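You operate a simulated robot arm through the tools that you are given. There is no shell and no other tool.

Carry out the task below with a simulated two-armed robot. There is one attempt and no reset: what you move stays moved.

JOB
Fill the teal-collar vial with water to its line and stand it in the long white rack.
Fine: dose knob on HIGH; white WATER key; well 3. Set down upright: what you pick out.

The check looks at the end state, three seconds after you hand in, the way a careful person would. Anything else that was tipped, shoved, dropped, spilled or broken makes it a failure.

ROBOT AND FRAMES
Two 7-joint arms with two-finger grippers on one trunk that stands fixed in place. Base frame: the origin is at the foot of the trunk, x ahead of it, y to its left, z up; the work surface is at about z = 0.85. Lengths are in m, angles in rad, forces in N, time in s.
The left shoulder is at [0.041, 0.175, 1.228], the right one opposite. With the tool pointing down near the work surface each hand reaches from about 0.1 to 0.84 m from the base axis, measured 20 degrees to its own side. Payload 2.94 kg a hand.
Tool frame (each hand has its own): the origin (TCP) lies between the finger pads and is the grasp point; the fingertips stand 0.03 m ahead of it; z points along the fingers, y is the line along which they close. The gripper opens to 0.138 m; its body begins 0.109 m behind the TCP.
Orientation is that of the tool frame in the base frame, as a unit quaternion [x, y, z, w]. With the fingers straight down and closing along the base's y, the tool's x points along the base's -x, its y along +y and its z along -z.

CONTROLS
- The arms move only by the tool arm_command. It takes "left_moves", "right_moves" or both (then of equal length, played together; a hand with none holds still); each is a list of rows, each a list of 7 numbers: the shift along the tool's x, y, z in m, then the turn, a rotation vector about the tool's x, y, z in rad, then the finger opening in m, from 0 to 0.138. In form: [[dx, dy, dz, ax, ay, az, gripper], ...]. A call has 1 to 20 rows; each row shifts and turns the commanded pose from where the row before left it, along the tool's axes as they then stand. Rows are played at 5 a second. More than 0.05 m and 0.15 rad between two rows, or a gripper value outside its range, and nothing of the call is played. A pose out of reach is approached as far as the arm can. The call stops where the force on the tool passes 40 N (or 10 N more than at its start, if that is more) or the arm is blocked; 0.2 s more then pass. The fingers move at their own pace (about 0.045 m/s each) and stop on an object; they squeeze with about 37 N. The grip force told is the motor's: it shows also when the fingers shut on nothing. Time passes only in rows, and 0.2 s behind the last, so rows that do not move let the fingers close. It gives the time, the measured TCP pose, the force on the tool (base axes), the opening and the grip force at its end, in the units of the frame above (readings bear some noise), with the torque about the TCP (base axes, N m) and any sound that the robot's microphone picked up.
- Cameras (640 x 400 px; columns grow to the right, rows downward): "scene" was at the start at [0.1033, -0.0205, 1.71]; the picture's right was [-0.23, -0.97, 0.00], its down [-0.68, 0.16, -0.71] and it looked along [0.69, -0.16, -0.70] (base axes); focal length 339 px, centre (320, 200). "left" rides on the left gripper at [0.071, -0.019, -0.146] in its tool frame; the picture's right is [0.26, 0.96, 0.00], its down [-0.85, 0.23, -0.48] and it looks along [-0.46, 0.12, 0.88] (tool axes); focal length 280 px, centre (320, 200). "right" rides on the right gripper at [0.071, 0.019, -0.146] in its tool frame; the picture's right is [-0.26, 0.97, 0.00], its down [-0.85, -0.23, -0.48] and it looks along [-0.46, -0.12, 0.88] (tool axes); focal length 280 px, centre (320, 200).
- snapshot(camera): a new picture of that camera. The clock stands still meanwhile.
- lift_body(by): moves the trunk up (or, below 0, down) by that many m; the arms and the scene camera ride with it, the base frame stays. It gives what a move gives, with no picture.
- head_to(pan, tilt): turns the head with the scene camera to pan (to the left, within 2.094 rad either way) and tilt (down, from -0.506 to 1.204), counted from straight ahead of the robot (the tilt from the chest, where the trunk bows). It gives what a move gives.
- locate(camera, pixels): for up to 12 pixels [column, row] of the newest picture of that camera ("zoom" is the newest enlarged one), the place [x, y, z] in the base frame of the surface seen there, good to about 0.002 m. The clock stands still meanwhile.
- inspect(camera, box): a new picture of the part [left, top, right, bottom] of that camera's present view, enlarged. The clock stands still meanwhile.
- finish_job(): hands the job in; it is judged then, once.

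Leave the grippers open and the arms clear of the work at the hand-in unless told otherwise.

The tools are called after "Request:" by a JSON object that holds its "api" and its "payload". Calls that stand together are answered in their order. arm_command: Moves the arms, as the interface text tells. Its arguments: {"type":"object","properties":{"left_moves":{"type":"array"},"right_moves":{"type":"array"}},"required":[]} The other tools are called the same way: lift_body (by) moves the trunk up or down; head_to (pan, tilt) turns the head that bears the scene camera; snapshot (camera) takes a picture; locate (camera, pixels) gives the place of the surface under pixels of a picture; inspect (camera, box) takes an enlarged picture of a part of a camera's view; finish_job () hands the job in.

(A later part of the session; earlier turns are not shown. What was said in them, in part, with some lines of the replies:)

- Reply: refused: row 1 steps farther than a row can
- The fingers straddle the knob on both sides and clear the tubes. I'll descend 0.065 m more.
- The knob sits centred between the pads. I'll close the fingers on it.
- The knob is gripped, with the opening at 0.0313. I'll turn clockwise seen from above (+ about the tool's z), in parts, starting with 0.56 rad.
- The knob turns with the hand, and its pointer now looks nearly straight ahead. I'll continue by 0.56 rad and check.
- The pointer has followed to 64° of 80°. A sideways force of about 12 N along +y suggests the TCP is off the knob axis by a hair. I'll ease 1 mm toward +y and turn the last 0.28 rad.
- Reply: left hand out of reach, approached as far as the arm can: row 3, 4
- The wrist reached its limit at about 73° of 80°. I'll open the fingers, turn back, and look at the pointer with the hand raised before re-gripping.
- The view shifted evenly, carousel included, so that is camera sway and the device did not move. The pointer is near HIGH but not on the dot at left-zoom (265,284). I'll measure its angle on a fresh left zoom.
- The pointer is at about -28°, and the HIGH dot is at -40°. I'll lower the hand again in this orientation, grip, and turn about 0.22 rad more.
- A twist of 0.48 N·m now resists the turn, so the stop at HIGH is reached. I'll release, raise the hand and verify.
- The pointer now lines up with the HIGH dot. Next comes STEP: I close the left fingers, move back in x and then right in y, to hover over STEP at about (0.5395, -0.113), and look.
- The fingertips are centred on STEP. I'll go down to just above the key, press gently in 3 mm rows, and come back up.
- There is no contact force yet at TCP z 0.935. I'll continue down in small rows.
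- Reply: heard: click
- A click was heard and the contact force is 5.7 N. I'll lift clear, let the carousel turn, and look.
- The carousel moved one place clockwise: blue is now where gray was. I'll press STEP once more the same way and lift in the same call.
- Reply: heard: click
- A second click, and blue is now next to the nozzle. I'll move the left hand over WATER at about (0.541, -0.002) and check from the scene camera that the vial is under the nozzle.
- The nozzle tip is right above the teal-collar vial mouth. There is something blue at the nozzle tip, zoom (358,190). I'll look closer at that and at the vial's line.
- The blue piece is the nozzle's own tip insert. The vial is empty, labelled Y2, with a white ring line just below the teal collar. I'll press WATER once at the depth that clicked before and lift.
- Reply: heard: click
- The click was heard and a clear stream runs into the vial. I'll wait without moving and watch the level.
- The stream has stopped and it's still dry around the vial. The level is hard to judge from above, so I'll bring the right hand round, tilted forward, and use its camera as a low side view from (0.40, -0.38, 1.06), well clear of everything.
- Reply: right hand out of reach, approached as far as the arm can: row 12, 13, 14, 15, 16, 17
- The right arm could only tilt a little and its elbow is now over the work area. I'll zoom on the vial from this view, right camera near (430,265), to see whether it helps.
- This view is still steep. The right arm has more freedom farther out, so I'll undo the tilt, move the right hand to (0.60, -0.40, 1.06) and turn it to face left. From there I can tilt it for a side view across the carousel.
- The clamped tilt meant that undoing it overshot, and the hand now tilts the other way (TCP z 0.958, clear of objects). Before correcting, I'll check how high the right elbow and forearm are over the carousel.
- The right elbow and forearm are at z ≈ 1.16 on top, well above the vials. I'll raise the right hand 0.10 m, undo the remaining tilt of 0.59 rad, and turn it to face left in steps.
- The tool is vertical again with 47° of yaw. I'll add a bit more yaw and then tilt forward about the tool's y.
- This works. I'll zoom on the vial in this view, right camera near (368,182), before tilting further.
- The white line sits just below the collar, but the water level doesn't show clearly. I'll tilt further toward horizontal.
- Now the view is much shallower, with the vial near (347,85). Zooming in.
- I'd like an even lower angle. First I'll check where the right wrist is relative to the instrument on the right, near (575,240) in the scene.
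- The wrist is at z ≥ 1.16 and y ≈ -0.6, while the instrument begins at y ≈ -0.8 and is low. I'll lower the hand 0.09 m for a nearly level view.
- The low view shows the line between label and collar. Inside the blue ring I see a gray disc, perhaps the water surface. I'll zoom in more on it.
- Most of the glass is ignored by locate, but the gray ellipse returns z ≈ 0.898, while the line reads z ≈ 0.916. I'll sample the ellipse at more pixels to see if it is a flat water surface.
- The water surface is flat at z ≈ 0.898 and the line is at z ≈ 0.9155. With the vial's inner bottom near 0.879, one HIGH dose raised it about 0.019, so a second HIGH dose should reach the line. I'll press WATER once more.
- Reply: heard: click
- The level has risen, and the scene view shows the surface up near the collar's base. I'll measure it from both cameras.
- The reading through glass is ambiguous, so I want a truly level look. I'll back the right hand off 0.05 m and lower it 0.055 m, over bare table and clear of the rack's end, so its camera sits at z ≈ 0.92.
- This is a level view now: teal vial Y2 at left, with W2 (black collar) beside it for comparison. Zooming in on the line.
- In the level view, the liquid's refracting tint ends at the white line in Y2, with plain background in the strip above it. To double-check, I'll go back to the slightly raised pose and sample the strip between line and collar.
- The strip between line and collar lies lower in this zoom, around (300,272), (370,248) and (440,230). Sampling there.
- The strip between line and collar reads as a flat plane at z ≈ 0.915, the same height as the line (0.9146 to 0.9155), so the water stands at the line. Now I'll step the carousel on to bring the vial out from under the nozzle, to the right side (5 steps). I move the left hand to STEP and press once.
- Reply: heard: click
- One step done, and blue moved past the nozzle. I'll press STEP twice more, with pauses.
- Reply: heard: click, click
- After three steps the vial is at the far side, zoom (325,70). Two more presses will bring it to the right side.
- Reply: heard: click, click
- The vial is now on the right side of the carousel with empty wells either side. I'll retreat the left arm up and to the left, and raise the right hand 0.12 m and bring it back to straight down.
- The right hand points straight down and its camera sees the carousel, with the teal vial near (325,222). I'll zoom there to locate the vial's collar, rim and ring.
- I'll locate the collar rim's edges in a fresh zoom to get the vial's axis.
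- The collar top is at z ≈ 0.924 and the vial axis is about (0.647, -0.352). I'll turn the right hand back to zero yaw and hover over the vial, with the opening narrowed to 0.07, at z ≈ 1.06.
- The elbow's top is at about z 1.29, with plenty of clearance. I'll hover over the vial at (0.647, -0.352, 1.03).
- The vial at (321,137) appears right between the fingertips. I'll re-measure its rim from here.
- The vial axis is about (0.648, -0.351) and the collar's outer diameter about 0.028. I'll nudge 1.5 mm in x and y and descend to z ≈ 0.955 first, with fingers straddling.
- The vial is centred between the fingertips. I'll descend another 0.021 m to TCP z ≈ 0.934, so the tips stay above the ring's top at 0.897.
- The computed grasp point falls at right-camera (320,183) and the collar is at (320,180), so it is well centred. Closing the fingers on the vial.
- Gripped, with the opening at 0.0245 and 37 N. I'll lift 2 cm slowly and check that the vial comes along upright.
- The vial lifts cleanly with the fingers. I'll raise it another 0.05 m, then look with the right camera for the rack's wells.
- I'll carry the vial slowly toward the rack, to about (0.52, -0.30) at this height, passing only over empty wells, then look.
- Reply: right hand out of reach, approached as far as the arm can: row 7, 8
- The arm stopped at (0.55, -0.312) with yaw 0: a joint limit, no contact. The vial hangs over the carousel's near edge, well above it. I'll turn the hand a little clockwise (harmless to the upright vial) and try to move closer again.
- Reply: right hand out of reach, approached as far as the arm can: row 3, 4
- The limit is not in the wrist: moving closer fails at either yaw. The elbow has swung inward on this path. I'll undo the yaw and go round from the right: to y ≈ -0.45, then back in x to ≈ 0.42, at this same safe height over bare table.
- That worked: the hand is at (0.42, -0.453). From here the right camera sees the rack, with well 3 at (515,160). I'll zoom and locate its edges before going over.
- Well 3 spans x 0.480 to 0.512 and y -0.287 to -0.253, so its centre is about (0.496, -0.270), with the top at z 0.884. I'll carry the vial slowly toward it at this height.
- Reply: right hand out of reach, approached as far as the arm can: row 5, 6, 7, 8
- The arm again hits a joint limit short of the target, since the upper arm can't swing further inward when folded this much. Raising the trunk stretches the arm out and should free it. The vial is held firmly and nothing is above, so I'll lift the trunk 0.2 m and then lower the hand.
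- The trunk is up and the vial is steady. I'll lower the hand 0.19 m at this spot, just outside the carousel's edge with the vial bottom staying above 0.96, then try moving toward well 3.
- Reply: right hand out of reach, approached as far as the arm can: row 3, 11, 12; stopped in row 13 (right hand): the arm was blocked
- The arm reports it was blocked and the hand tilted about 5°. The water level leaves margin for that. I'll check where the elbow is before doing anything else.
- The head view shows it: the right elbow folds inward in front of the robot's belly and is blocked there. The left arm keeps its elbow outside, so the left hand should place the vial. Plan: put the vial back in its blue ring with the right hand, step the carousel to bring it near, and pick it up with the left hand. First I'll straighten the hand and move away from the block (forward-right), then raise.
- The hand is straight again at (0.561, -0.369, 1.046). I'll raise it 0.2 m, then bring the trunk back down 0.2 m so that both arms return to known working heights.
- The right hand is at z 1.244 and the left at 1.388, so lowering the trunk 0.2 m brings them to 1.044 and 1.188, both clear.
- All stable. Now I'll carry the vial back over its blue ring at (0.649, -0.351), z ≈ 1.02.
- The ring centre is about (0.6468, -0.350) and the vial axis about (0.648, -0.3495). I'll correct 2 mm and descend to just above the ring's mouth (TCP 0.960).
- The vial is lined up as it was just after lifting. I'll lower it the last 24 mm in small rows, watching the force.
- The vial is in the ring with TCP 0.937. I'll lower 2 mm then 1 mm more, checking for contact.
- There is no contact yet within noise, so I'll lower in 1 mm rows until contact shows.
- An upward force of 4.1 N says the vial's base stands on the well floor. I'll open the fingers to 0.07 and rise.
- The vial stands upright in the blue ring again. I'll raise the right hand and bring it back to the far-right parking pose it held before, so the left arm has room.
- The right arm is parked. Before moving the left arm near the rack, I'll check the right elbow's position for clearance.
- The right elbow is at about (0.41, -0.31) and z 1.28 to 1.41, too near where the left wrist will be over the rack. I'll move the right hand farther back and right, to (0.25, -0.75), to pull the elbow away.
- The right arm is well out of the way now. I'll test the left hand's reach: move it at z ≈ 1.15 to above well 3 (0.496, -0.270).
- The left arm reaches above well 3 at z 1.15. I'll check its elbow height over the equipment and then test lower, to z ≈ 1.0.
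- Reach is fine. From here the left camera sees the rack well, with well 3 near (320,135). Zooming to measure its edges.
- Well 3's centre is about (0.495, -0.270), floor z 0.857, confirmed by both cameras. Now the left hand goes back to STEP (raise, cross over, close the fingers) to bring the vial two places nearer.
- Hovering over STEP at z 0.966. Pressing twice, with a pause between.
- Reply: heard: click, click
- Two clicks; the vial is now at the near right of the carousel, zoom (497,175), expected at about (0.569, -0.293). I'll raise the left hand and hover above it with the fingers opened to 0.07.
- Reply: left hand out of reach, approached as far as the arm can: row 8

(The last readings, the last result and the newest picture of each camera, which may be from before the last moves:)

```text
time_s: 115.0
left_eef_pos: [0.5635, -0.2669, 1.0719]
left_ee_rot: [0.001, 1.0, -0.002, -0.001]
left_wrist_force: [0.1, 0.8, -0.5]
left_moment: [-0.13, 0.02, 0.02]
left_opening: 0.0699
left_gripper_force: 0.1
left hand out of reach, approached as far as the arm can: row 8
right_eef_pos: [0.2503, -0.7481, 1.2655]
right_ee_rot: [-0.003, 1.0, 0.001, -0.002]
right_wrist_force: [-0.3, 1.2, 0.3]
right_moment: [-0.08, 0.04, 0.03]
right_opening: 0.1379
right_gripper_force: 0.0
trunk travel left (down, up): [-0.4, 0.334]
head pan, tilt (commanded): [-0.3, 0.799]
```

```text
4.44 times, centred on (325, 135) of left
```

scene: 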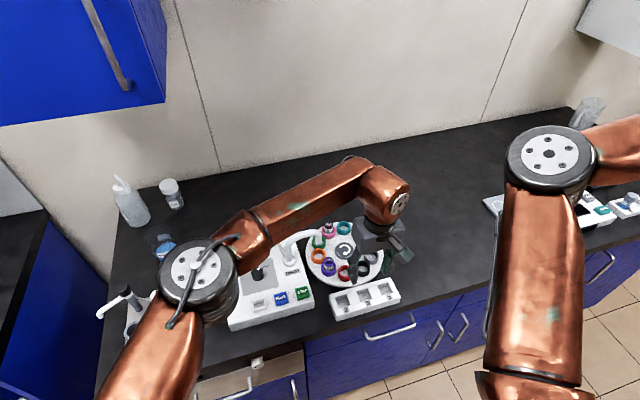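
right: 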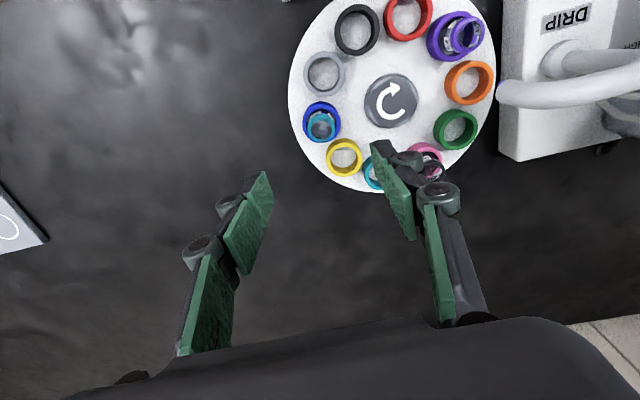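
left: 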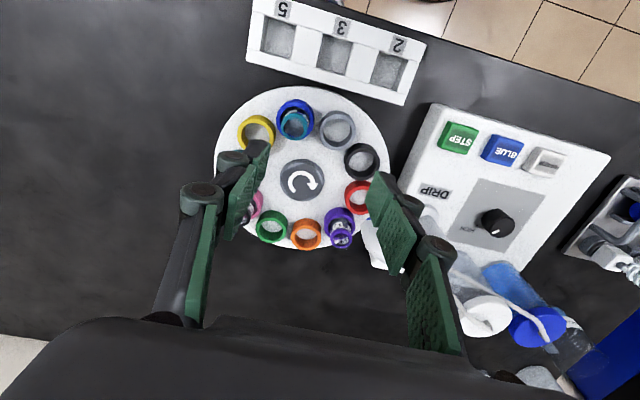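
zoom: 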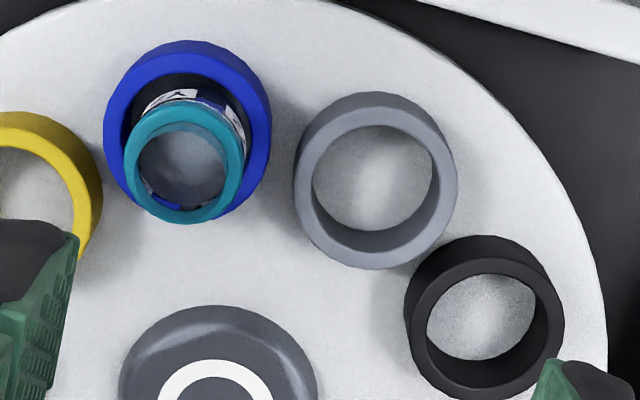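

The left hand stops at y ≈ -0.267 here, so the vial at y ≈ -0.293 is just past its reach. One more STEP would bring it to about (0.569, -0.243). First I'll test with the empty left hand that the full placing depth at well 3 is reachable: go to (0.495, -0.270) and down to z ≈ 0.935, tips still above the rack.

Request:
{"api": "arm_command", "payload": {"left_moves": [[0.0345, -0.0015, 0, 0, 0, 0, 0.07], [0.034, -0.0015, 0, 0, 0, 0, 0.07], [0, 0, 0.035, 0, 0, 0, 0.07], [0, 0, 0.035, 0, 0, 0, 0.07], [0, 0, 0.035, 0, 0, 0, 0.07], [0, 0, 0.03, 0, 0, 0, 0.07], [0, 0, 0, 0, 0, 0, 0.07]]}}

Request:
{"api": "snapshot", "payload": {"camera": "left"}}

Request:
{"api": "snapshot", "payload": {"camera": "scene"}}

```text
time_s: 116.6
left_eef_pos: [0.4942, -0.272, 0.9334]
left_ee_rot: [0.003, 1.0, 0.0, 0.0]
left_wrist_force: [-0.3, 0.1, -0.3]
left_moment: [-0.05, -0.01, -0.03]
left_opening: 0.0699
left_gripper_force: 0.0
right_eef_pos: [0.2483, -0.7519, 1.2635]
right_ee_rot: [-0.003, 1.0, 0.002, -0.003]
right_wrist_force: [-0.4, 0.3, 0.0]
right_moment: [0.02, 0.0, 0.02]
right_opening: 0.1379
right_gripper_force: 0.0
trunk travel left (down, up): [-0.4, 0.334]
head pan, tilt (commanded): [-0.3, 0.799]
```

```text
taken
```

left: 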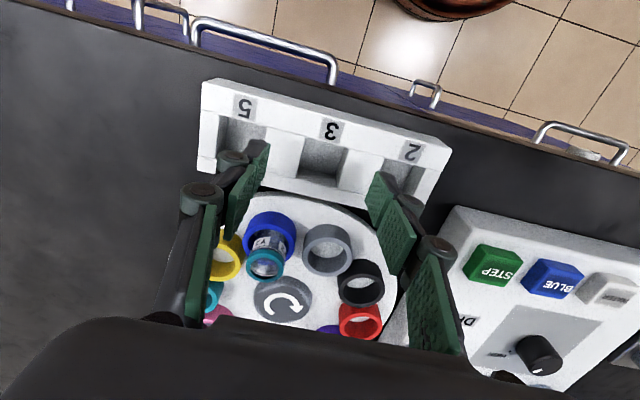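

```text
taken
```

scene: 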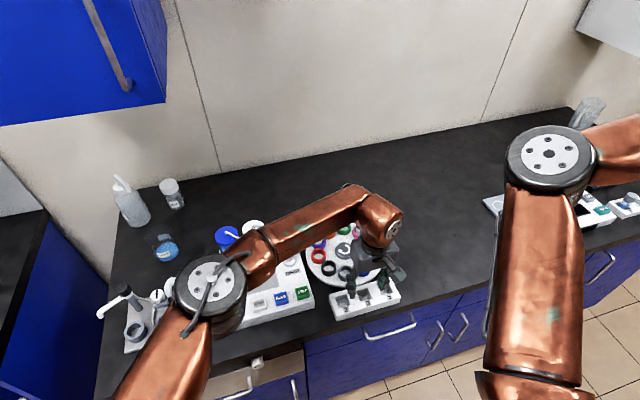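

The left hand reaches placing depth at well 3 (z 0.933) with no limit. A point on the tool axis at rack-top height should appear at left-camera (320,160). I'll compare that with the well's opening.

Request:
{"api": "inspect", "payload": {"camera": "left", "box": [270, 120, 390, 210]}}

Request:
{"api": "locate", "payload": {"camera": "zoom", "pixels": [[170, 80], [400, 130], [130, 280], [360, 335], [265, 190], [150, 180], [385, 235], [275, 95], [240, 310]]}}

```text
4.44 times, centred on (330, 165) of left
```

zoom: 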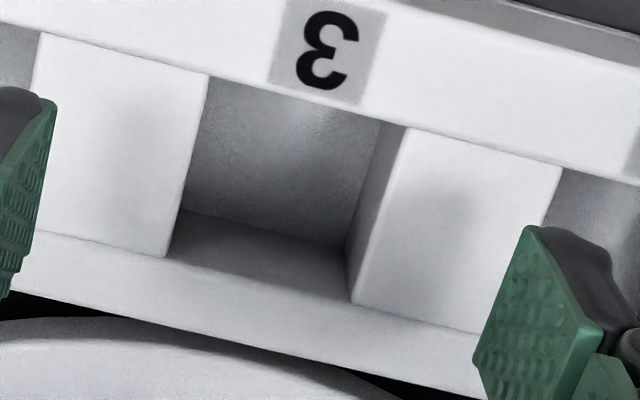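

```text
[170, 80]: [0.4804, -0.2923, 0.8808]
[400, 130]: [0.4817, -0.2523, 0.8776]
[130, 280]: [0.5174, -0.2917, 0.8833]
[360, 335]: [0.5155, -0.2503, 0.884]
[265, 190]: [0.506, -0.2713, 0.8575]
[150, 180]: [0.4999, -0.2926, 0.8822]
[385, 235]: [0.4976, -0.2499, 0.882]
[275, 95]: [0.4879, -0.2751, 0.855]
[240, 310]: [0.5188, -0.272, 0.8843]
```

The well's opening is centred about 2 mm in +x and +y from the tool axis, so the placing target is TCP ≈ (0.496, -0.270). Now I'll raise, go back to STEP and press once more.

Request:
{"api": "arm_command", "payload": {"left_moves": [[0, 0, -0.035, 0, 0, 0, 0.07], [0, 0, -0.035, 0, 0, 0, 0.07], [0, 0, -0.035, 0, 0, 0, 0.04], [0, 0, -0.032, 0, 0, 0, 0], [-0.0114, 0.0397, 0, 0, 0, 0, 0], [-0.0114, 0.0397, 0, 0, 0, 0, 0], [-0.0114, 0.0397, 0, 0, 0, 0, 0], [-0.0114, 0.0397, 0, 0, 0, 0, 0], [0, 0, 0.035, 0, 0, 0, 0], [0, 0, 0.035, 0, 0, 0, 0], [0, 0, 0.035, 0, 0, 0, 0], [0, 0, 0, 0, 0, 0, 0]]}}

Request:
{"api": "snapshot", "payload": {"camera": "left"}}

```text
time_s: 119.2
left_eef_pos: [0.5414, -0.1138, 0.9655]
left_ee_rot: [0.002, 1.0, 0.0, 0.0]
left_wrist_force: [0.1, -0.3, 0.6]
left_moment: [-0.01, -0.01, -0.01]
left_opening: 0.0
left_gripper_force: 27.8
right_eef_pos: [0.2492, -0.7516, 1.2622]
right_ee_rot: [-0.003, 1.0, 0.002, -0.002]
right_wrist_force: [-0.4, -0.7, 1.0]
right_moment: [0.01, 0.01, 0.02]
right_opening: 0.1379
right_gripper_force: 0.1
trunk travel left (down, up): [-0.4, 0.334]
head pan, tilt (commanded): [-0.3, 0.799]
```

```text
taken
```

left: 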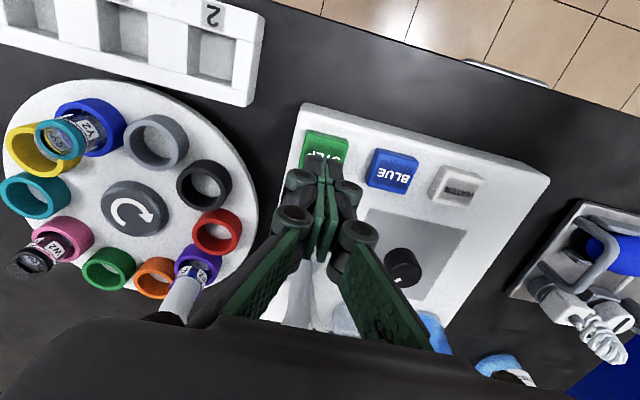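

Hovering over STEP as before. Pressing once.

Request:
{"api": "arm_command", "payload": {"left_moves": [[0, 0, 0.02, 0, 0, 0, 0], [0, 0, 0.009, 0, 0, 0, 0], [0, 0, 0.002, 0, 0, 0, 0], [0, 0, 0.002, 0, 0, 0, 0], [0, 0, 0.002, 0, 0, 0, 0], [0, 0, 0.002, 0, 0, 0, 0], [0, 0, -0.02, 0, 0, 0, 0], [0, 0, -0.03, 0, 0, 0, 0], [0, 0, -0.03, 0, 0, 0, 0], [0, 0, -0.03, 0, 0, 0, 0], [0, 0, -0.03, 0, 0, 0, 0.03], [0, 0, 0, 0, 0, 0, 0.07], [0, 0, 0, 0, 0, 0, 0.07]]}}

Request:
{"api": "snapshot", "payload": {"camera": "left"}}

Request:
{"api": "inspect", "payload": {"camera": "scene", "box": [210, 210, 400, 340]}}

```text
time_s: 122.0
left_eef_pos: [0.5411, -0.1135, 1.0701]
left_ee_rot: [0.003, 1.0, 0.0, 0.0]
left_wrist_force: [-0.4, -0.1, 0.2]
left_moment: [-0.03, -0.02, 0.02]
left_opening: 0.0677
left_gripper_force: 0.1
right_eef_pos: [0.2505, -0.7529, 1.2633]
right_ee_rot: [-0.004, 1.0, 0.004, -0.002]
right_wrist_force: [0.0, -0.3, -0.3]
right_moment: [0.0, -0.01, 0.0]
right_opening: 0.1381
right_gripper_force: 0.1
trunk travel left (down, up): [-0.4, 0.334]
head pan, tilt (commanded): [-0.3, 0.799]
heard: click
```

```text
taken
```

left: 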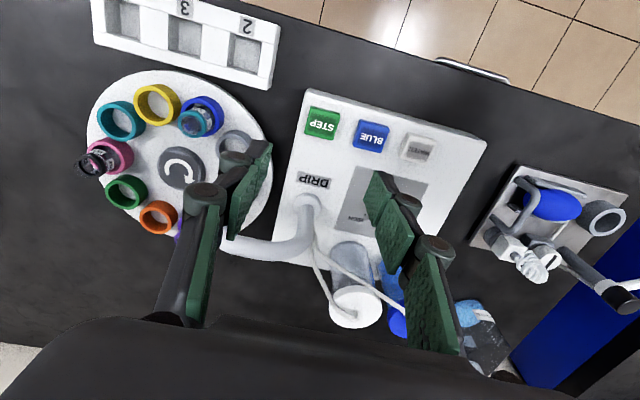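

```text
3.08 times, centred on (305, 275) of scene
```

zoom: 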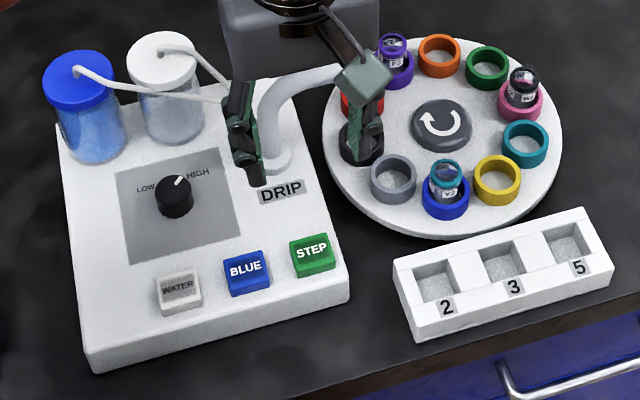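

One click, and the vial is now at about (0.569, -0.243). I'll hover the left hand above it and measure.

Request:
{"api": "arm_command", "payload": {"left_moves": [[-0.0069, -0.0323, 0, 0, 0, 0, 0.07], [-0.0069, -0.0323, 0, 0, 0, 0, 0.07], [-0.0069, -0.0323, 0, 0, 0, 0, 0.07], [-0.007, -0.0323, 0, 0, 0, 0, 0.07], [0, 0, 0.03, 0, 0, 0, 0.07], [0, 0, 0, 0, 0, 0, 0.07]]}}

Request:
{"api": "snapshot", "payload": {"camera": "left"}}

Request:
{"api": "inspect", "payload": {"camera": "left", "box": [285, 100, 355, 170]}}

```text
time_s: 123.4
left_eef_pos: [0.568, -0.2433, 1.0399]
left_ee_rot: [0.003, 1.0, 0.001, 0.0]
left_wrist_force: [0.0, 0.8, 0.9]
left_moment: [0.02, -0.05, 0.0]
left_opening: 0.0698
left_gripper_force: 0.1
right_eef_pos: [0.2485, -0.7531, 1.2636]
right_ee_rot: [-0.004, 1.0, 0.002, -0.001]
right_wrist_force: [-1.4, 0.1, 0.0]
right_moment: [0.0, -0.02, 0.0]
right_opening: 0.1379
right_gripper_force: 0.0
trunk travel left (down, up): [-0.4, 0.334]
head pan, tilt (commanded): [-0.3, 0.799]
```

```text
taken
```

left: 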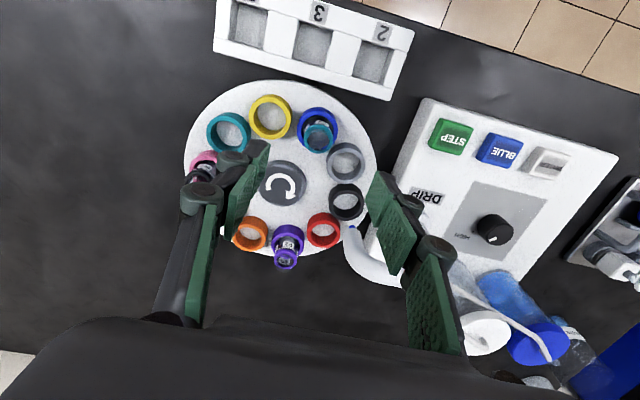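

```text
5.71 times, centred on (320, 135) of left
```

zoom: 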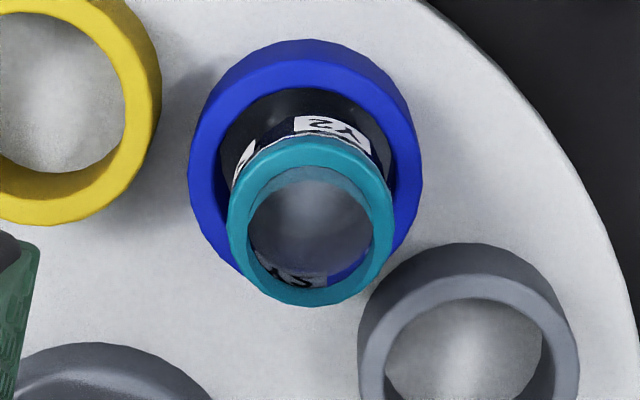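

Measuring the collar rim from this view.

Request:
{"api": "locate", "payload": {"camera": "zoom", "pixels": [[310, 150], [310, 296], [238, 225], [383, 222], [258, 170], [365, 168], [260, 278], [365, 275], [203, 180], [412, 180], [308, 60]]}}

```text
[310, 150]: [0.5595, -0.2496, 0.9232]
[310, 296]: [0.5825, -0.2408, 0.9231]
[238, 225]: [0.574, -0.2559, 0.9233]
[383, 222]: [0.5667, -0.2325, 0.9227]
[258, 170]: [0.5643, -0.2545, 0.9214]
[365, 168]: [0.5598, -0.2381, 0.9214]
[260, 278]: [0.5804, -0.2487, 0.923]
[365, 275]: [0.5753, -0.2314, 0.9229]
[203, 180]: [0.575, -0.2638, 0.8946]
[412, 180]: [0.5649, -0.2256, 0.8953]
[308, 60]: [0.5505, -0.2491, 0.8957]
```

The vial axis is about (0.5705, -0.244). I'll shift 3 mm in +x and descend to z ≈ 0.96, then check.

Request:
{"api": "arm_command", "payload": {"left_moves": [[-0.003, -0.0005, 0, 0, 0, 0, 0.07], [0, 0, 0.03, 0, 0, 0, 0.07], [0, 0, 0.03, 0, 0, 0, 0.07], [0, 0, 0.02, 0, 0, 0, 0.07], [0, 0, 0, 0, 0, 0, 0.07]]}}

Request:
{"api": "snapshot", "payload": {"camera": "left"}}

Request:
{"api": "inspect", "payload": {"camera": "scene", "box": [280, 190, 420, 310]}}

```text
time_s: 124.6
left_eef_pos: [0.572, -0.2438, 0.9599]
left_ee_rot: [0.003, 1.0, 0.001, 0.0]
left_wrist_force: [-0.2, 0.3, 0.1]
left_moment: [0.01, -0.04, 0.02]
left_opening: 0.0699
left_gripper_force: 0.1
right_eef_pos: [0.2489, -0.7535, 1.2618]
right_ee_rot: [-0.004, 1.0, 0.003, -0.002]
right_wrist_force: [0.1, 0.1, -0.6]
right_moment: [0.01, 0.0, -0.02]
right_opening: 0.138
right_gripper_force: 0.0
trunk travel left (down, up): [-0.4, 0.334]
head pan, tilt (commanded): [-0.3, 0.799]
```

```text
taken
```

left: 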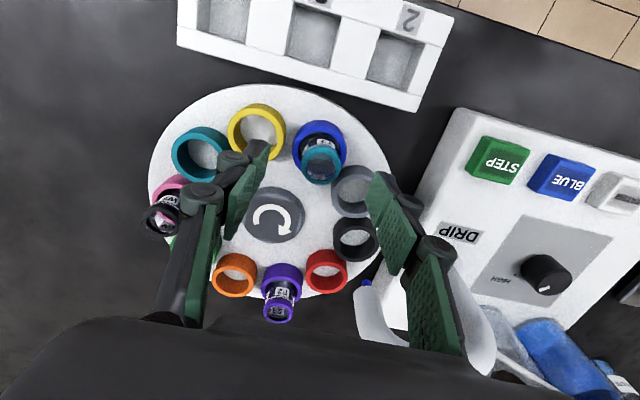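

```text
3.33 times, centred on (350, 250) of scene
```

zoom: 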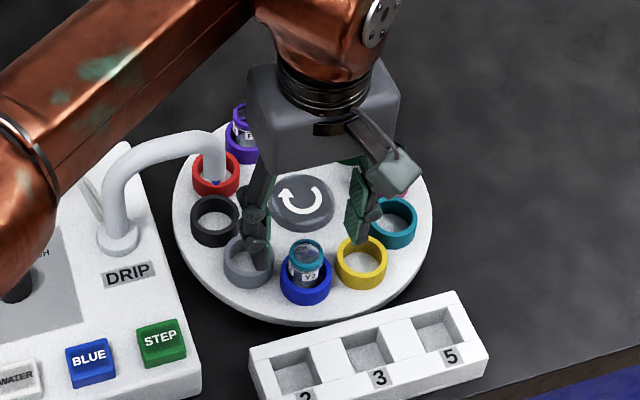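

The fingers straddle the vial, with tips over the empty gray and yellow rings. The collar at (321,163) is about 2 mm nearer than the tool axis, so I'll correct 1.5 mm and descend to grip height, z ≈ 0.934.

Request:
{"api": "arm_command", "payload": {"left_moves": [[0.0015, 0, 0.01, 0, 0, 0, 0.07], [0, 0, 0.01, 0, 0, 0, 0.07], [0, 0, 0.006, 0, 0, 0, 0.07], [0, 0, 0, 0, 0, 0, 0.07]]}}

Request:
{"api": "inspect", "payload": {"camera": "left", "box": [240, 110, 400, 240]}}

```text
time_s: 125.6
left_eef_pos: [0.5702, -0.2447, 0.9333]
left_ee_rot: [0.003, 1.0, 0.0, -0.001]
left_wrist_force: [0.2, 0.6, -1.0]
left_moment: [-0.02, -0.02, -0.02]
left_opening: 0.0696
left_gripper_force: 0.0
right_eef_pos: [0.2496, -0.7522, 1.2633]
right_ee_rot: [-0.004, 1.0, 0.002, -0.002]
right_wrist_force: [0.1, -0.3, 0.0]
right_moment: [0.0, 0.04, 0.01]
right_opening: 0.138
right_gripper_force: 0.0
trunk travel left (down, up): [-0.4, 0.334]
head pan, tilt (commanded): [-0.3, 0.799]
```

```text
3.08 times, centred on (320, 175) of left
```

zoom: 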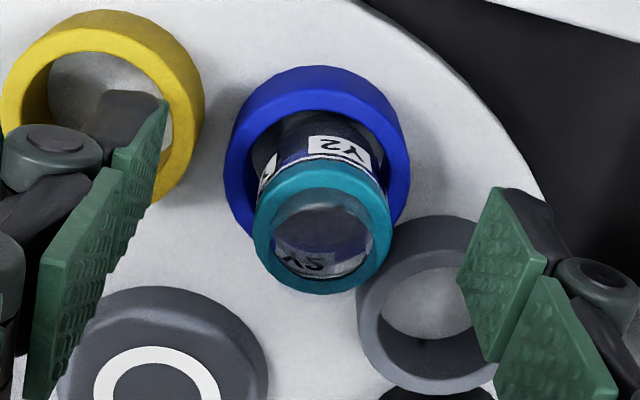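

The collar at raw (320.6,184) matches the expected (320,183). Closing the fingers.

Request:
{"api": "arm_command", "payload": {"left_moves": [[0, 0, 0, 0, 0, 0, 0.05], [0, 0, 0, 0, 0, 0, 0.035], [0, 0, 0, 0, 0, 0, 0.02], [0, 0, 0, 0, 0, 0, 0.02], [0, 0, 0, 0, 0, 0, 0.02], [0, 0, 0, 0, 0, 0, 0.02]]}}

Request:
{"api": "inspect", "payload": {"camera": "left", "box": [240, 110, 400, 240]}}

```text
time_s: 127.0
left_eef_pos: [0.5691, -0.2446, 0.9334]
left_ee_rot: [0.003, 1.0, 0.0, 0.0]
left_wrist_force: [0.3, 0.1, 0.1]
left_moment: [0.01, 0.0, -0.02]
left_opening: 0.0242
left_gripper_force: 36.8
right_eef_pos: [0.2494, -0.7528, 1.2635]
right_ee_rot: [-0.004, 1.0, 0.002, -0.002]
right_wrist_force: [0.0, -0.3, 0.6]
right_moment: [0.02, 0.02, 0.02]
right_opening: 0.1379
right_gripper_force: 0.0
trunk travel left (down, up): [-0.4, 0.334]
head pan, tilt (commanded): [-0.3, 0.799]
```

```text
3.08 times, centred on (320, 175) of left
```

zoom: 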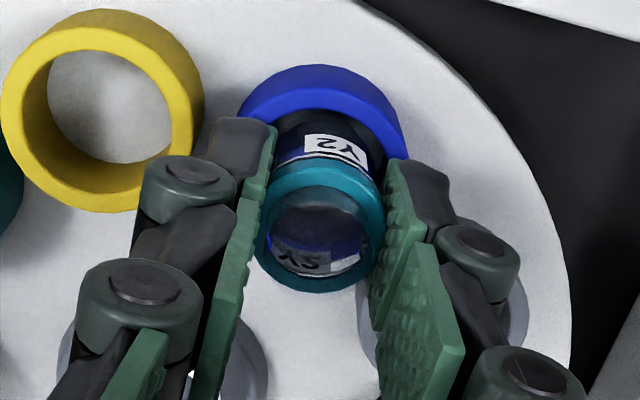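

Gripped, with the opening at 0.0242 and 37 N. I'll lift 6 cm slowly and verify.

Request:
{"api": "arm_command", "payload": {"left_moves": [[0, 0, -0.005, 0, 0, 0, 0.02], [0, 0, -0.01, 0, 0, 0, 0.02], [0, 0, -0.012, 0, 0, 0, 0.02], [0, 0, -0.012, 0, 0, 0, 0.02], [0, 0, -0.012, 0, 0, 0, 0.02], [0, 0, -0.01, 0, 0, 0, 0.02], [0, 0, 0, 0, 0, 0, 0.02]]}}

Request:
{"api": "snapshot", "payload": {"camera": "left"}}

Request:
{"api": "inspect", "payload": {"camera": "scene", "box": [280, 190, 420, 310]}}

```text
time_s: 128.6
left_eef_pos: [0.5705, -0.2444, 0.9938]
left_ee_rot: [0.003, 1.0, 0.0, 0.0]
left_wrist_force: [-0.3, -0.8, 0.0]
left_moment: [-0.01, -0.04, 0.01]
left_opening: 0.0239
left_gripper_force: 36.7
right_eef_pos: [0.2502, -0.7534, 1.2629]
right_ee_rot: [-0.004, 1.0, 0.003, -0.003]
right_wrist_force: [-0.2, 0.3, -0.2]
right_moment: [0.0, 0.0, 0.0]
right_opening: 0.1376
right_gripper_force: 0.0
trunk travel left (down, up): [-0.4, 0.334]
head pan, tilt (commanded): [-0.3, 0.799]
```

```text
taken
```

left: 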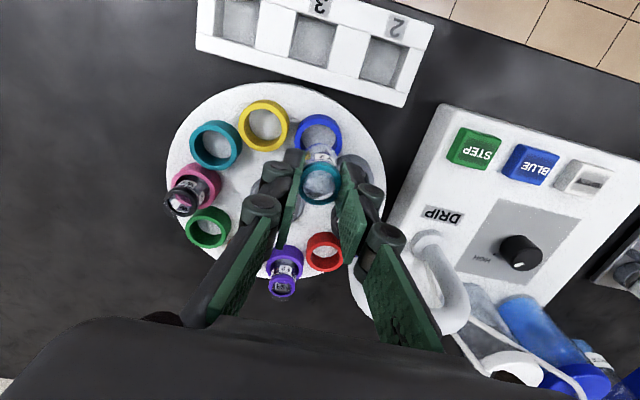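

```text
3.33 times, centred on (350, 250) of scene
```

zoom: 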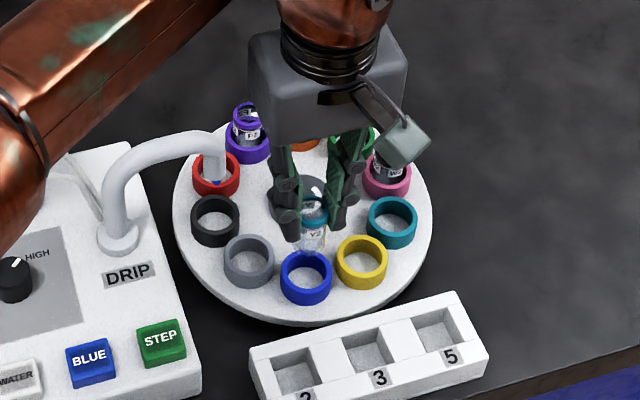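

The vial is up and upright, clear of its ring. I'll carry it slowly to above well 3 (0.496, -0.270) at this height.

Request:
{"api": "arm_command", "payload": {"left_moves": [[0.008, -0.003, 0, 0, 0, 0, 0.02], [0.014, -0.005, 0, 0, 0, 0, 0.02], [0.015, -0.005, 0, 0, 0, 0, 0.02], [0.015, -0.005, 0, 0, 0, 0, 0.02], [0.014, -0.005, 0, 0, 0, 0, 0.02], [0.008, -0.003, 0, 0, 0, 0, 0.02], [0, 0, 0, 0, 0, 0, 0.02], [0, 0, 0, 0, 0, 0, 0.02]]}}

Request:
{"api": "snapshot", "payload": {"camera": "left"}}

Request:
{"api": "inspect", "payload": {"camera": "left", "box": [240, 90, 400, 220]}}

Request:
{"api": "inspect", "payload": {"camera": "scene", "box": [290, 200, 430, 330]}}

```text
time_s: 130.4
left_eef_pos: [0.4955, -0.2692, 0.9936]
left_ee_rot: [0.002, 1.0, 0.0, -0.001]
left_wrist_force: [0.3, 0.0, 0.1]
left_moment: [0.04, -0.01, 0.0]
left_opening: 0.0244
left_gripper_force: 37.1
right_eef_pos: [0.2493, -0.7529, 1.2628]
right_ee_rot: [-0.004, 1.0, 0.003, -0.002]
right_wrist_force: [0.1, 0.1, 0.3]
right_moment: [-0.01, -0.02, -0.02]
right_opening: 0.138
right_gripper_force: 0.1
trunk travel left (down, up): [-0.4, 0.334]
head pan, tilt (commanded): [-0.3, 0.799]
```

```text
taken
```

left: 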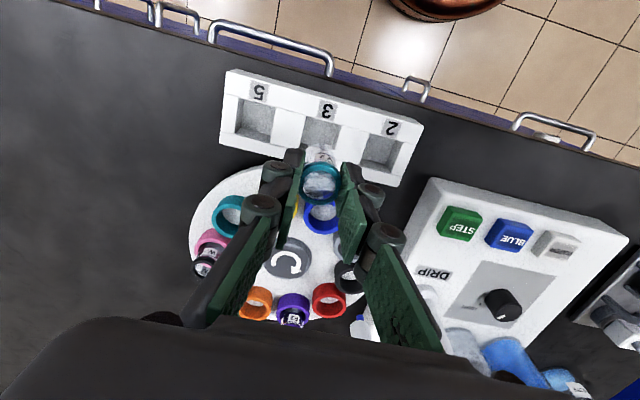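

```text
3.08 times, centred on (320, 155) of left
```

zoom: 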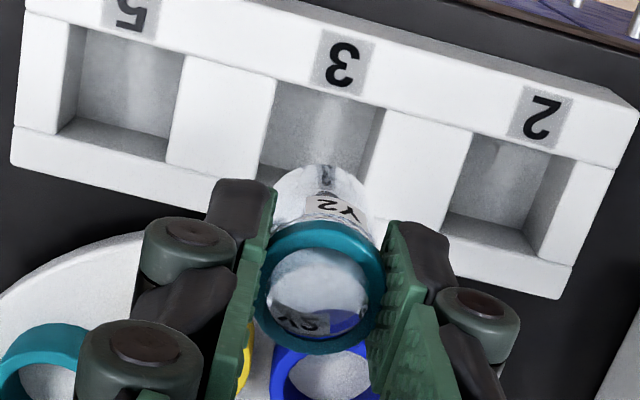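

```text
3.08 times, centred on (360, 265) of scene
```

zoom: 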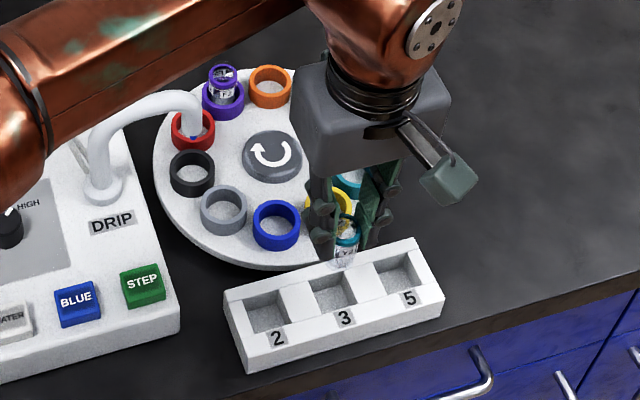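

I'll measure the vial's axis against the well from the left camera now.

Request:
{"api": "inspect", "payload": {"camera": "left", "box": [240, 90, 400, 220]}}

Request:
{"api": "locate", "payload": {"camera": "zoom", "pixels": [[325, 230], [316, 346], [265, 285], [377, 285], [275, 80], [385, 108], [270, 120], [368, 150], [320, 100], [322, 205], [280, 250], [365, 250]]}}

```text
3.08 times, centred on (320, 155) of left
```

zoom: 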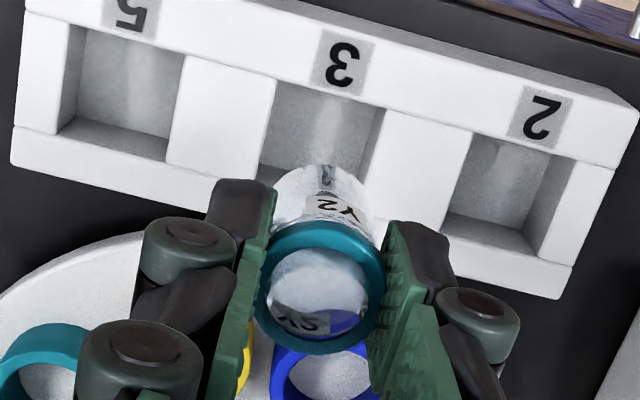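

```text
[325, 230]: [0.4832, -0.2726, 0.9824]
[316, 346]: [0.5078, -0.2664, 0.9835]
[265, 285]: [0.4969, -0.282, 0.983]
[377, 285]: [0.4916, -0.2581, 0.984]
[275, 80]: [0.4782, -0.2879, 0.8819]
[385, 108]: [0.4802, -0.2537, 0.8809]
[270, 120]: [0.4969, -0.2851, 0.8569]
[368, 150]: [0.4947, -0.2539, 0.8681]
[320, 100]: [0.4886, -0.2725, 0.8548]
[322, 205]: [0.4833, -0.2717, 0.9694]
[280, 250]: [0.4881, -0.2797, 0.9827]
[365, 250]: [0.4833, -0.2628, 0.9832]
```

The vial axis (0.495, -0.270) coincides with the well centre. I'll descend to just above the rack's top (TCP ≈ 0.947) and check.

Request:
{"api": "arm_command", "payload": {"left_moves": [[0, 0, 0.012, 0, 0, 0, 0.02], [0, 0, 0.012, 0, 0, 0, 0.02], [0, 0, 0.012, 0, 0, 0, 0.02], [0, 0, 0.01, 0, 0, 0, 0.02], [0, 0, 0, 0, 0, 0, 0.02]]}}

Request:
{"api": "inspect", "payload": {"camera": "left", "box": [240, 90, 400, 220]}}

Request:
{"api": "inspect", "payload": {"camera": "scene", "box": [320, 250, 410, 325]}}

```text
time_s: 131.6
left_eef_pos: [0.4955, -0.2702, 0.9482]
left_ee_rot: [0.002, 1.0, 0.0, 0.0]
left_wrist_force: [0.2, 1.5, -0.8]
left_moment: [0.0, 0.01, 0.01]
left_opening: 0.0242
left_gripper_force: 37.1
right_eef_pos: [0.2489, -0.7535, 1.2633]
right_ee_rot: [-0.004, 1.0, 0.003, -0.003]
right_wrist_force: [0.7, 1.0, 0.1]
right_moment: [0.0, -0.02, 0.0]
right_opening: 0.1378
right_gripper_force: 0.0
trunk travel left (down, up): [-0.4, 0.334]
head pan, tilt (commanded): [-0.3, 0.799]
```

```text
3.08 times, centred on (320, 155) of left
```

zoom: 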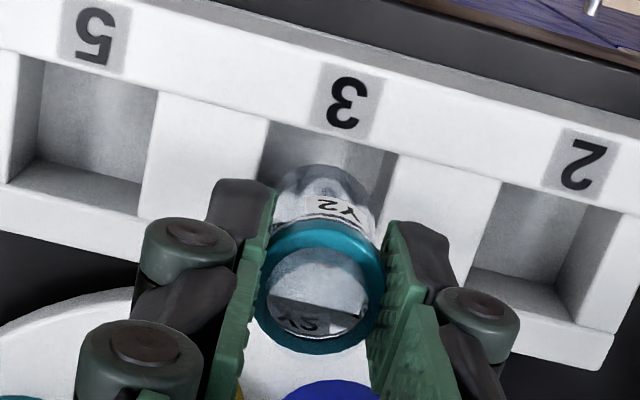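

```text
5.33 times, centred on (365, 288) of scene
```

zoom: 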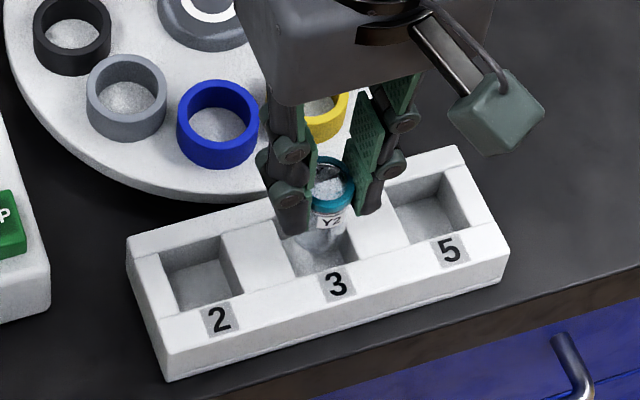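

The vial is aligned over well 3 and just entering. I'll lower it in small rows to TCP ≈ 0.919, watching the force.

Request:
{"api": "arm_command", "payload": {"left_moves": [[0, 0, 0.006, 0, 0, 0, 0.02], [0, 0, 0.006, 0, 0, 0, 0.02], [0, 0, 0.006, 0, 0, 0, 0.02], [0, 0, 0.006, 0, 0, 0, 0.02], [0, 0, 0.004, 0, 0, 0, 0.02], [0, 0, 0, 0, 0, 0, 0.02]]}}

Request:
{"api": "inspect", "payload": {"camera": "scene", "box": [320, 250, 410, 325]}}

Request:
{"api": "inspect", "payload": {"camera": "left", "box": [240, 90, 400, 220]}}

```text
time_s: 133.0
left_eef_pos: [0.4958, -0.2701, 0.9198]
left_ee_rot: [0.003, 1.0, 0.0, 0.0]
left_wrist_force: [-0.2, -0.6, 0.1]
left_moment: [-0.03, 0.02, -0.01]
left_opening: 0.0242
left_gripper_force: 37.0
right_eef_pos: [0.2491, -0.7532, 1.2632]
right_ee_rot: [-0.003, 1.0, 0.002, -0.003]
right_wrist_force: [-0.5, 0.3, 0.6]
right_moment: [0.0, -0.04, -0.01]
right_opening: 0.138
right_gripper_force: 0.1
trunk travel left (down, up): [-0.4, 0.334]
head pan, tilt (commanded): [-0.3, 0.799]
```

```text
5.33 times, centred on (365, 288) of scene
```

zoom: 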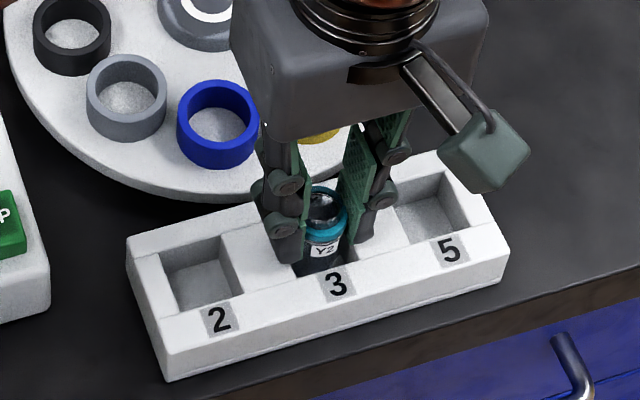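

```text
3.08 times, centred on (320, 155) of left
```

zoom: 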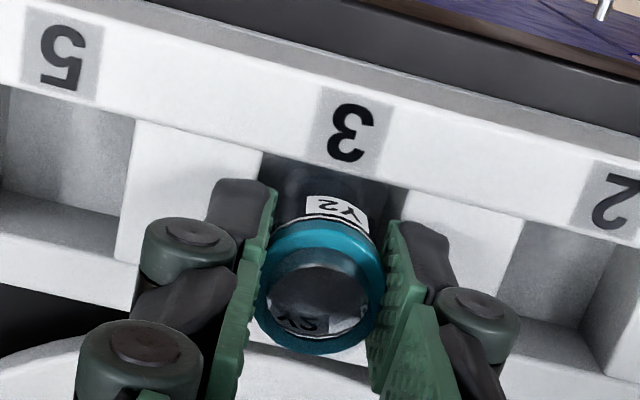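

The vial is down in well 3 with no side force. I'll lower in 1 to 2 mm rows until it touches the floor (expected TCP ≈ 0.914).

Request:
{"api": "arm_command", "payload": {"left_moves": [[0, 0, 0.002, 0, 0, 0, 0.02], [0, 0, 0.002, 0, 0, 0, 0.02], [0, 0, 0, 0, 0, 0, 0.02]]}}

```text
time_s: 133.8
left_eef_pos: [0.4955, -0.2691, 0.9157]
left_ee_rot: [0.002, 1.0, 0.0, 0.0]
left_wrist_force: [0.6, -0.4, -0.4]
left_moment: [0.01, 0.0, -0.04]
left_opening: 0.0239
left_gripper_force: 37.2
right_eef_pos: [0.2504, -0.7543, 1.2628]
right_ee_rot: [-0.004, 1.0, 0.003, -0.002]
right_wrist_force: [-0.1, 0.1, 0.2]
right_moment: [-0.03, -0.05, 0.01]
right_opening: 0.1377
right_gripper_force: 0.0
trunk travel left (down, up): [-0.4, 0.334]
head pan, tilt (commanded): [-0.3, 0.799]
```

No contact yet at 0.9157. One more millimetre at a time.

Request:
{"api": "arm_command", "payload": {"left_moves": [[0, 0, 0.001, 0, 0, 0, 0.02], [0, 0, 0.001, 0, 0, 0, 0.02], [0, 0, 0, 0, 0, 0, 0.02]]}}

```text
time_s: 134.6
left_eef_pos: [0.4959, -0.269, 0.9142]
left_ee_rot: [0.002, 1.0, -0.001, 0.0]
left_wrist_force: [-0.5, 0.2, 4.3]
left_moment: [0.01, -0.01, 0.03]
left_opening: 0.0243
left_gripper_force: 36.7
right_eef_pos: [0.2496, -0.7527, 1.2621]
right_ee_rot: [-0.004, 1.0, 0.002, -0.003]
right_wrist_force: [0.2, 0.2, -0.4]
right_moment: [0.0, 0.0, 0.02]
right_opening: 0.1381
right_gripper_force: 0.1
trunk travel left (down, up): [-0.4, 0.334]
head pan, tilt (commanded): [-0.3, 0.799]
```

A 4.3 N upward force: the vial stands on the well floor. I'll open the fingers a little (to 0.042), rise straight up, and then open fully.

Request:
{"api": "arm_command", "payload": {"left_moves": [[0, 0, 0, 0, 0, 0, 0.032], [0, 0, 0, 0, 0, 0, 0.042], [0, 0, 0, 0, 0, 0, 0.042], [0, 0, -0.005, 0, 0, 0, 0.042], [0, 0, -0.015, 0, 0, 0, 0.045], [0, 0, -0.03, 0, 0, 0, 0.05], [0, 0, -0.04, 0, 0, 0, 0.07], [0, 0, -0.04, 0, 0, 0, 0.07], [0, 0, 0, 0, 0, 0, 0.07]]}}

Request:
{"api": "snapshot", "payload": {"camera": "left"}}

Request:
{"api": "inspect", "payload": {"camera": "scene", "box": [290, 220, 420, 330]}}

```text
time_s: 136.6
left_eef_pos: [0.4968, -0.269, 1.0435]
left_ee_rot: [0.002, 1.0, 0.001, 0.0]
left_wrist_force: [-0.7, 0.2, -0.2]
left_moment: [-0.01, 0.01, -0.01]
left_opening: 0.0702
left_gripper_force: 0.1
right_eef_pos: [0.2496, -0.7525, 1.2621]
right_ee_rot: [-0.004, 1.0, 0.003, -0.003]
right_wrist_force: [0.1, -0.1, -0.2]
right_moment: [0.01, 0.02, -0.02]
right_opening: 0.1381
right_gripper_force: 0.2
trunk travel left (down, up): [-0.4, 0.334]
head pan, tilt (commanded): [-0.3, 0.799]
```

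```text
taken
```

left: 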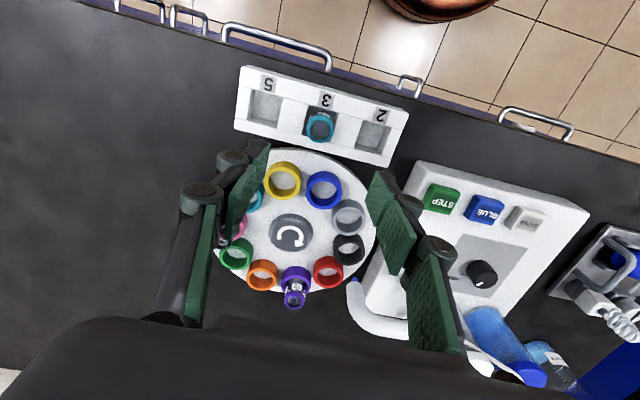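

```text
3.64 times, centred on (355, 275) of scene
```

zoom: 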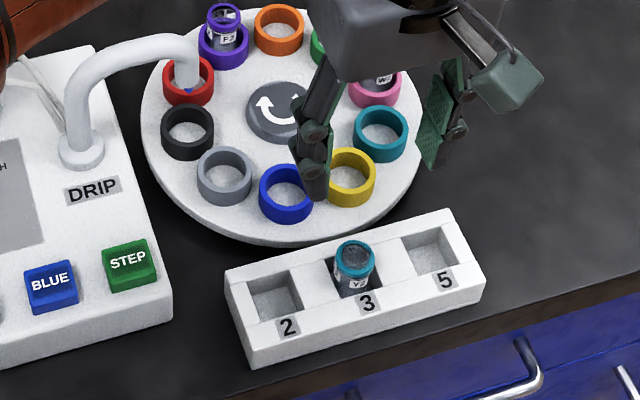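

The vial stands upright in well 3. I'll raise the left hand and bring it back to its left parking spot with the gripper open.

Request:
{"api": "arm_command", "payload": {"left_moves": [[0, 0, -0.04, 0, 0, 0, 0.07], [0, 0, -0.04, 0, 0, 0, 0.07], [0, 0, -0.04, 0, 0, 0, 0.07], [0, 0, -0.03, 0, 0, 0, 0.07], [-0.0042, 0.0398, 0, 0, 0, 0, 0.07], [-0.0042, 0.0398, 0, 0, 0, 0, 0.07], [-0.0042, 0.0398, 0, 0, 0, 0, 0.07], [-0.0042, 0.0398, 0, 0, 0, 0, 0.07], [-0.0042, 0.0398, 0, 0, 0, 0, 0.07], [-0.0042, 0.0398, 0, 0, 0, 0, 0.07], [-0.0042, 0.0398, 0, 0, 0, 0, 0.1], [-0.0042, 0.0398, 0, 0, 0, 0, 0.138], [-0.0042, 0.0398, 0, 0, 0, 0, 0.138], [-0.0042, 0.0398, 0, 0, 0, 0, 0.138], [-0.0042, 0.0398, 0, 0, 0, 0, 0.138], [0, 0, 0, 0, 0, 0, 0.138]]}}

Request:
{"api": "snapshot", "payload": {"camera": "scene"}}

Request:
{"api": "inspect", "payload": {"camera": "scene", "box": [290, 220, 420, 330]}}

Request:
{"api": "inspect", "payload": {"camera": "scene", "box": [335, 270, 375, 310]}}

```text
time_s: 140.0
left_eef_pos: [0.5443, 0.1681, 1.1951]
left_ee_rot: [0.003, 1.0, 0.0, 0.0]
left_wrist_force: [-0.7, -1.6, -0.1]
left_moment: [0.03, 0.01, 0.0]
left_opening: 0.1381
left_gripper_force: 0.1
right_eef_pos: [0.2498, -0.7542, 1.2623]
right_ee_rot: [-0.004, 1.0, 0.002, -0.002]
right_wrist_force: [-0.4, -0.5, -0.6]
right_moment: [0.03, -0.02, -0.01]
right_opening: 0.138
right_gripper_force: 0.1
trunk travel left (down, up): [-0.4, 0.334]
head pan, tilt (commanded): [-0.3, 0.799]
```

```text
taken
```

scene: 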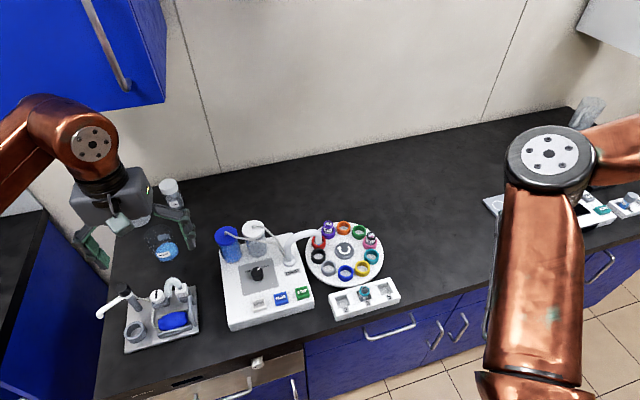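

```text
3.64 times, centred on (355, 275) of scene
```

zoom: 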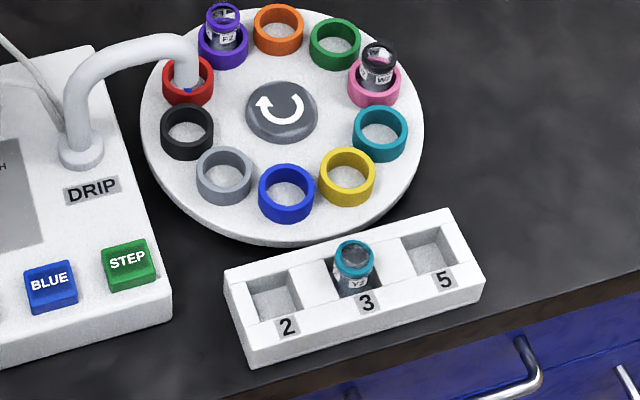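

```text
10.00 times, centred on (355, 290) of scene
```

zoom: 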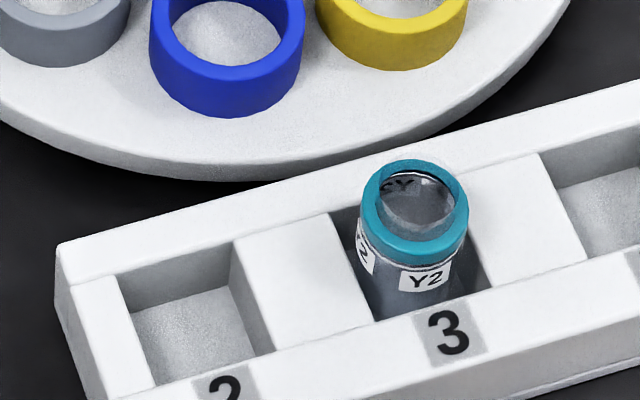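

The vial stands upright in well 3, and the other two vials and all the equipment look undisturbed and dry. To be sure this is the "long" white rack, I'll pan the head to compare it with the white tray on the right.

Request:
{"api": "head_to", "payload": {"pan": -0.75, "tilt": 0.6}}

Request:
{"api": "snapshot", "payload": {"camera": "scene"}}

Request:
{"api": "snapshot", "payload": {"camera": "right"}}

```text
time_s: 140.9
left_eef_pos: [0.5452, 0.1677, 1.1953]
left_ee_rot: [0.002, 1.0, 0.001, 0.0]
left_wrist_force: [0.7, 0.1, 0.2]
left_moment: [0.05, 0.0, -0.01]
left_opening: 0.138
left_gripper_force: 0.0
right_eef_pos: [0.2488, -0.7531, 1.2634]
right_ee_rot: [-0.003, 1.0, 0.002, -0.002]
right_wrist_force: [0.0, 0.3, 0.3]
right_moment: [0.0, 0.01, 0.0]
right_opening: 0.1379
right_gripper_force: 0.1
trunk travel left (down, up): [-0.4, 0.334]
head pan, tilt (commanded): [-0.75, 0.6]
```

```text
taken
```

scene: 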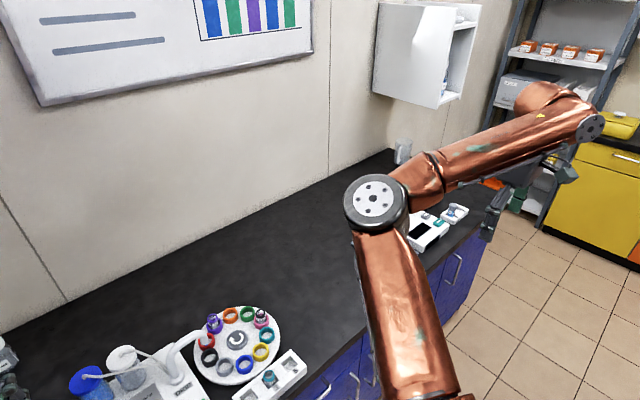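

```text
taken
```

right: 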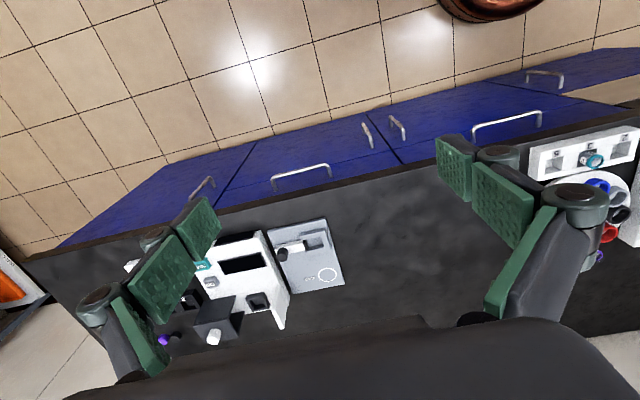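

Request:
{"api": "inspect", "payload": {"camera": "scene", "box": [400, 190, 480, 260]}}

Request:
{"api": "inspect", "payload": {"camera": "scene", "box": [190, 290, 320, 400]}}

```text
5.71 times, centred on (440, 225) of scene
```

zoom: 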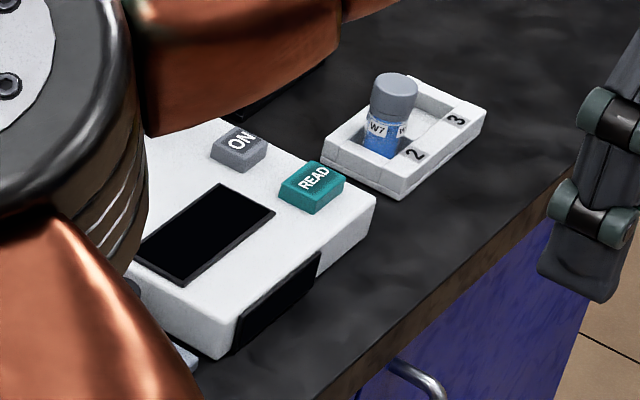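

```text
3.64 times, centred on (255, 345) of scene
```

zoom: 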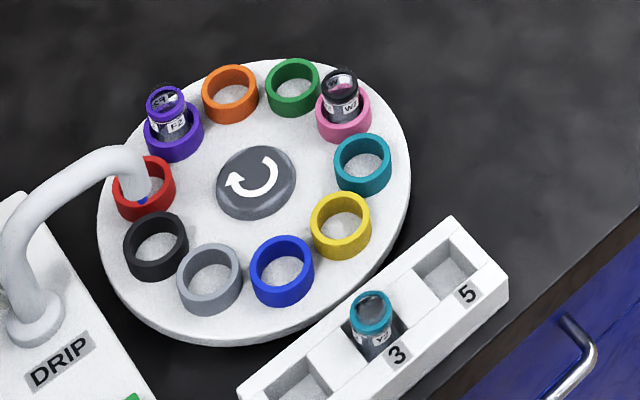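

The right tray is the short two-well one, so the three-well rack holding the vial is the long white rack. The teal-collar vial is filled to its line and standing upright in well 3. The other vials are in place, nothing has spilled, both grippers are open and both arms are clear. Handing in.

Request:
{"api": "finish_job", "payload": {}}

```text
The job is handed in.
```

The teal-collar vial is filled with water to its line and standing upright in well 3 of the long white rack. I've handed the job in; no result has come back yet.

- **Filling:** I turned the dose knob to HIGH and pressed the white WATER key twice. The water surface and the line both measured about z = 0.915, within the 2 mm reading accuracy.
- **Placing:** The right arm couldn't reach the rack, because its elbow was blocked by the robot's body. I set the vial back in its carousel ring and moved it to the rack with the left arm.
- **While carrying:** The vial tilted about 5° for a moment in the right hand. I saw no water lost, but I measured the level only at the dispenser, not again in the rack.
- **Everything else:** The carousel is turned eight steps from where it started. The two other vials are still upright in their own rings, and I saw nothing tipped, shoved or spilled.

Both grippers are open and both arms are clear of the work. The knob is still on HIGH.
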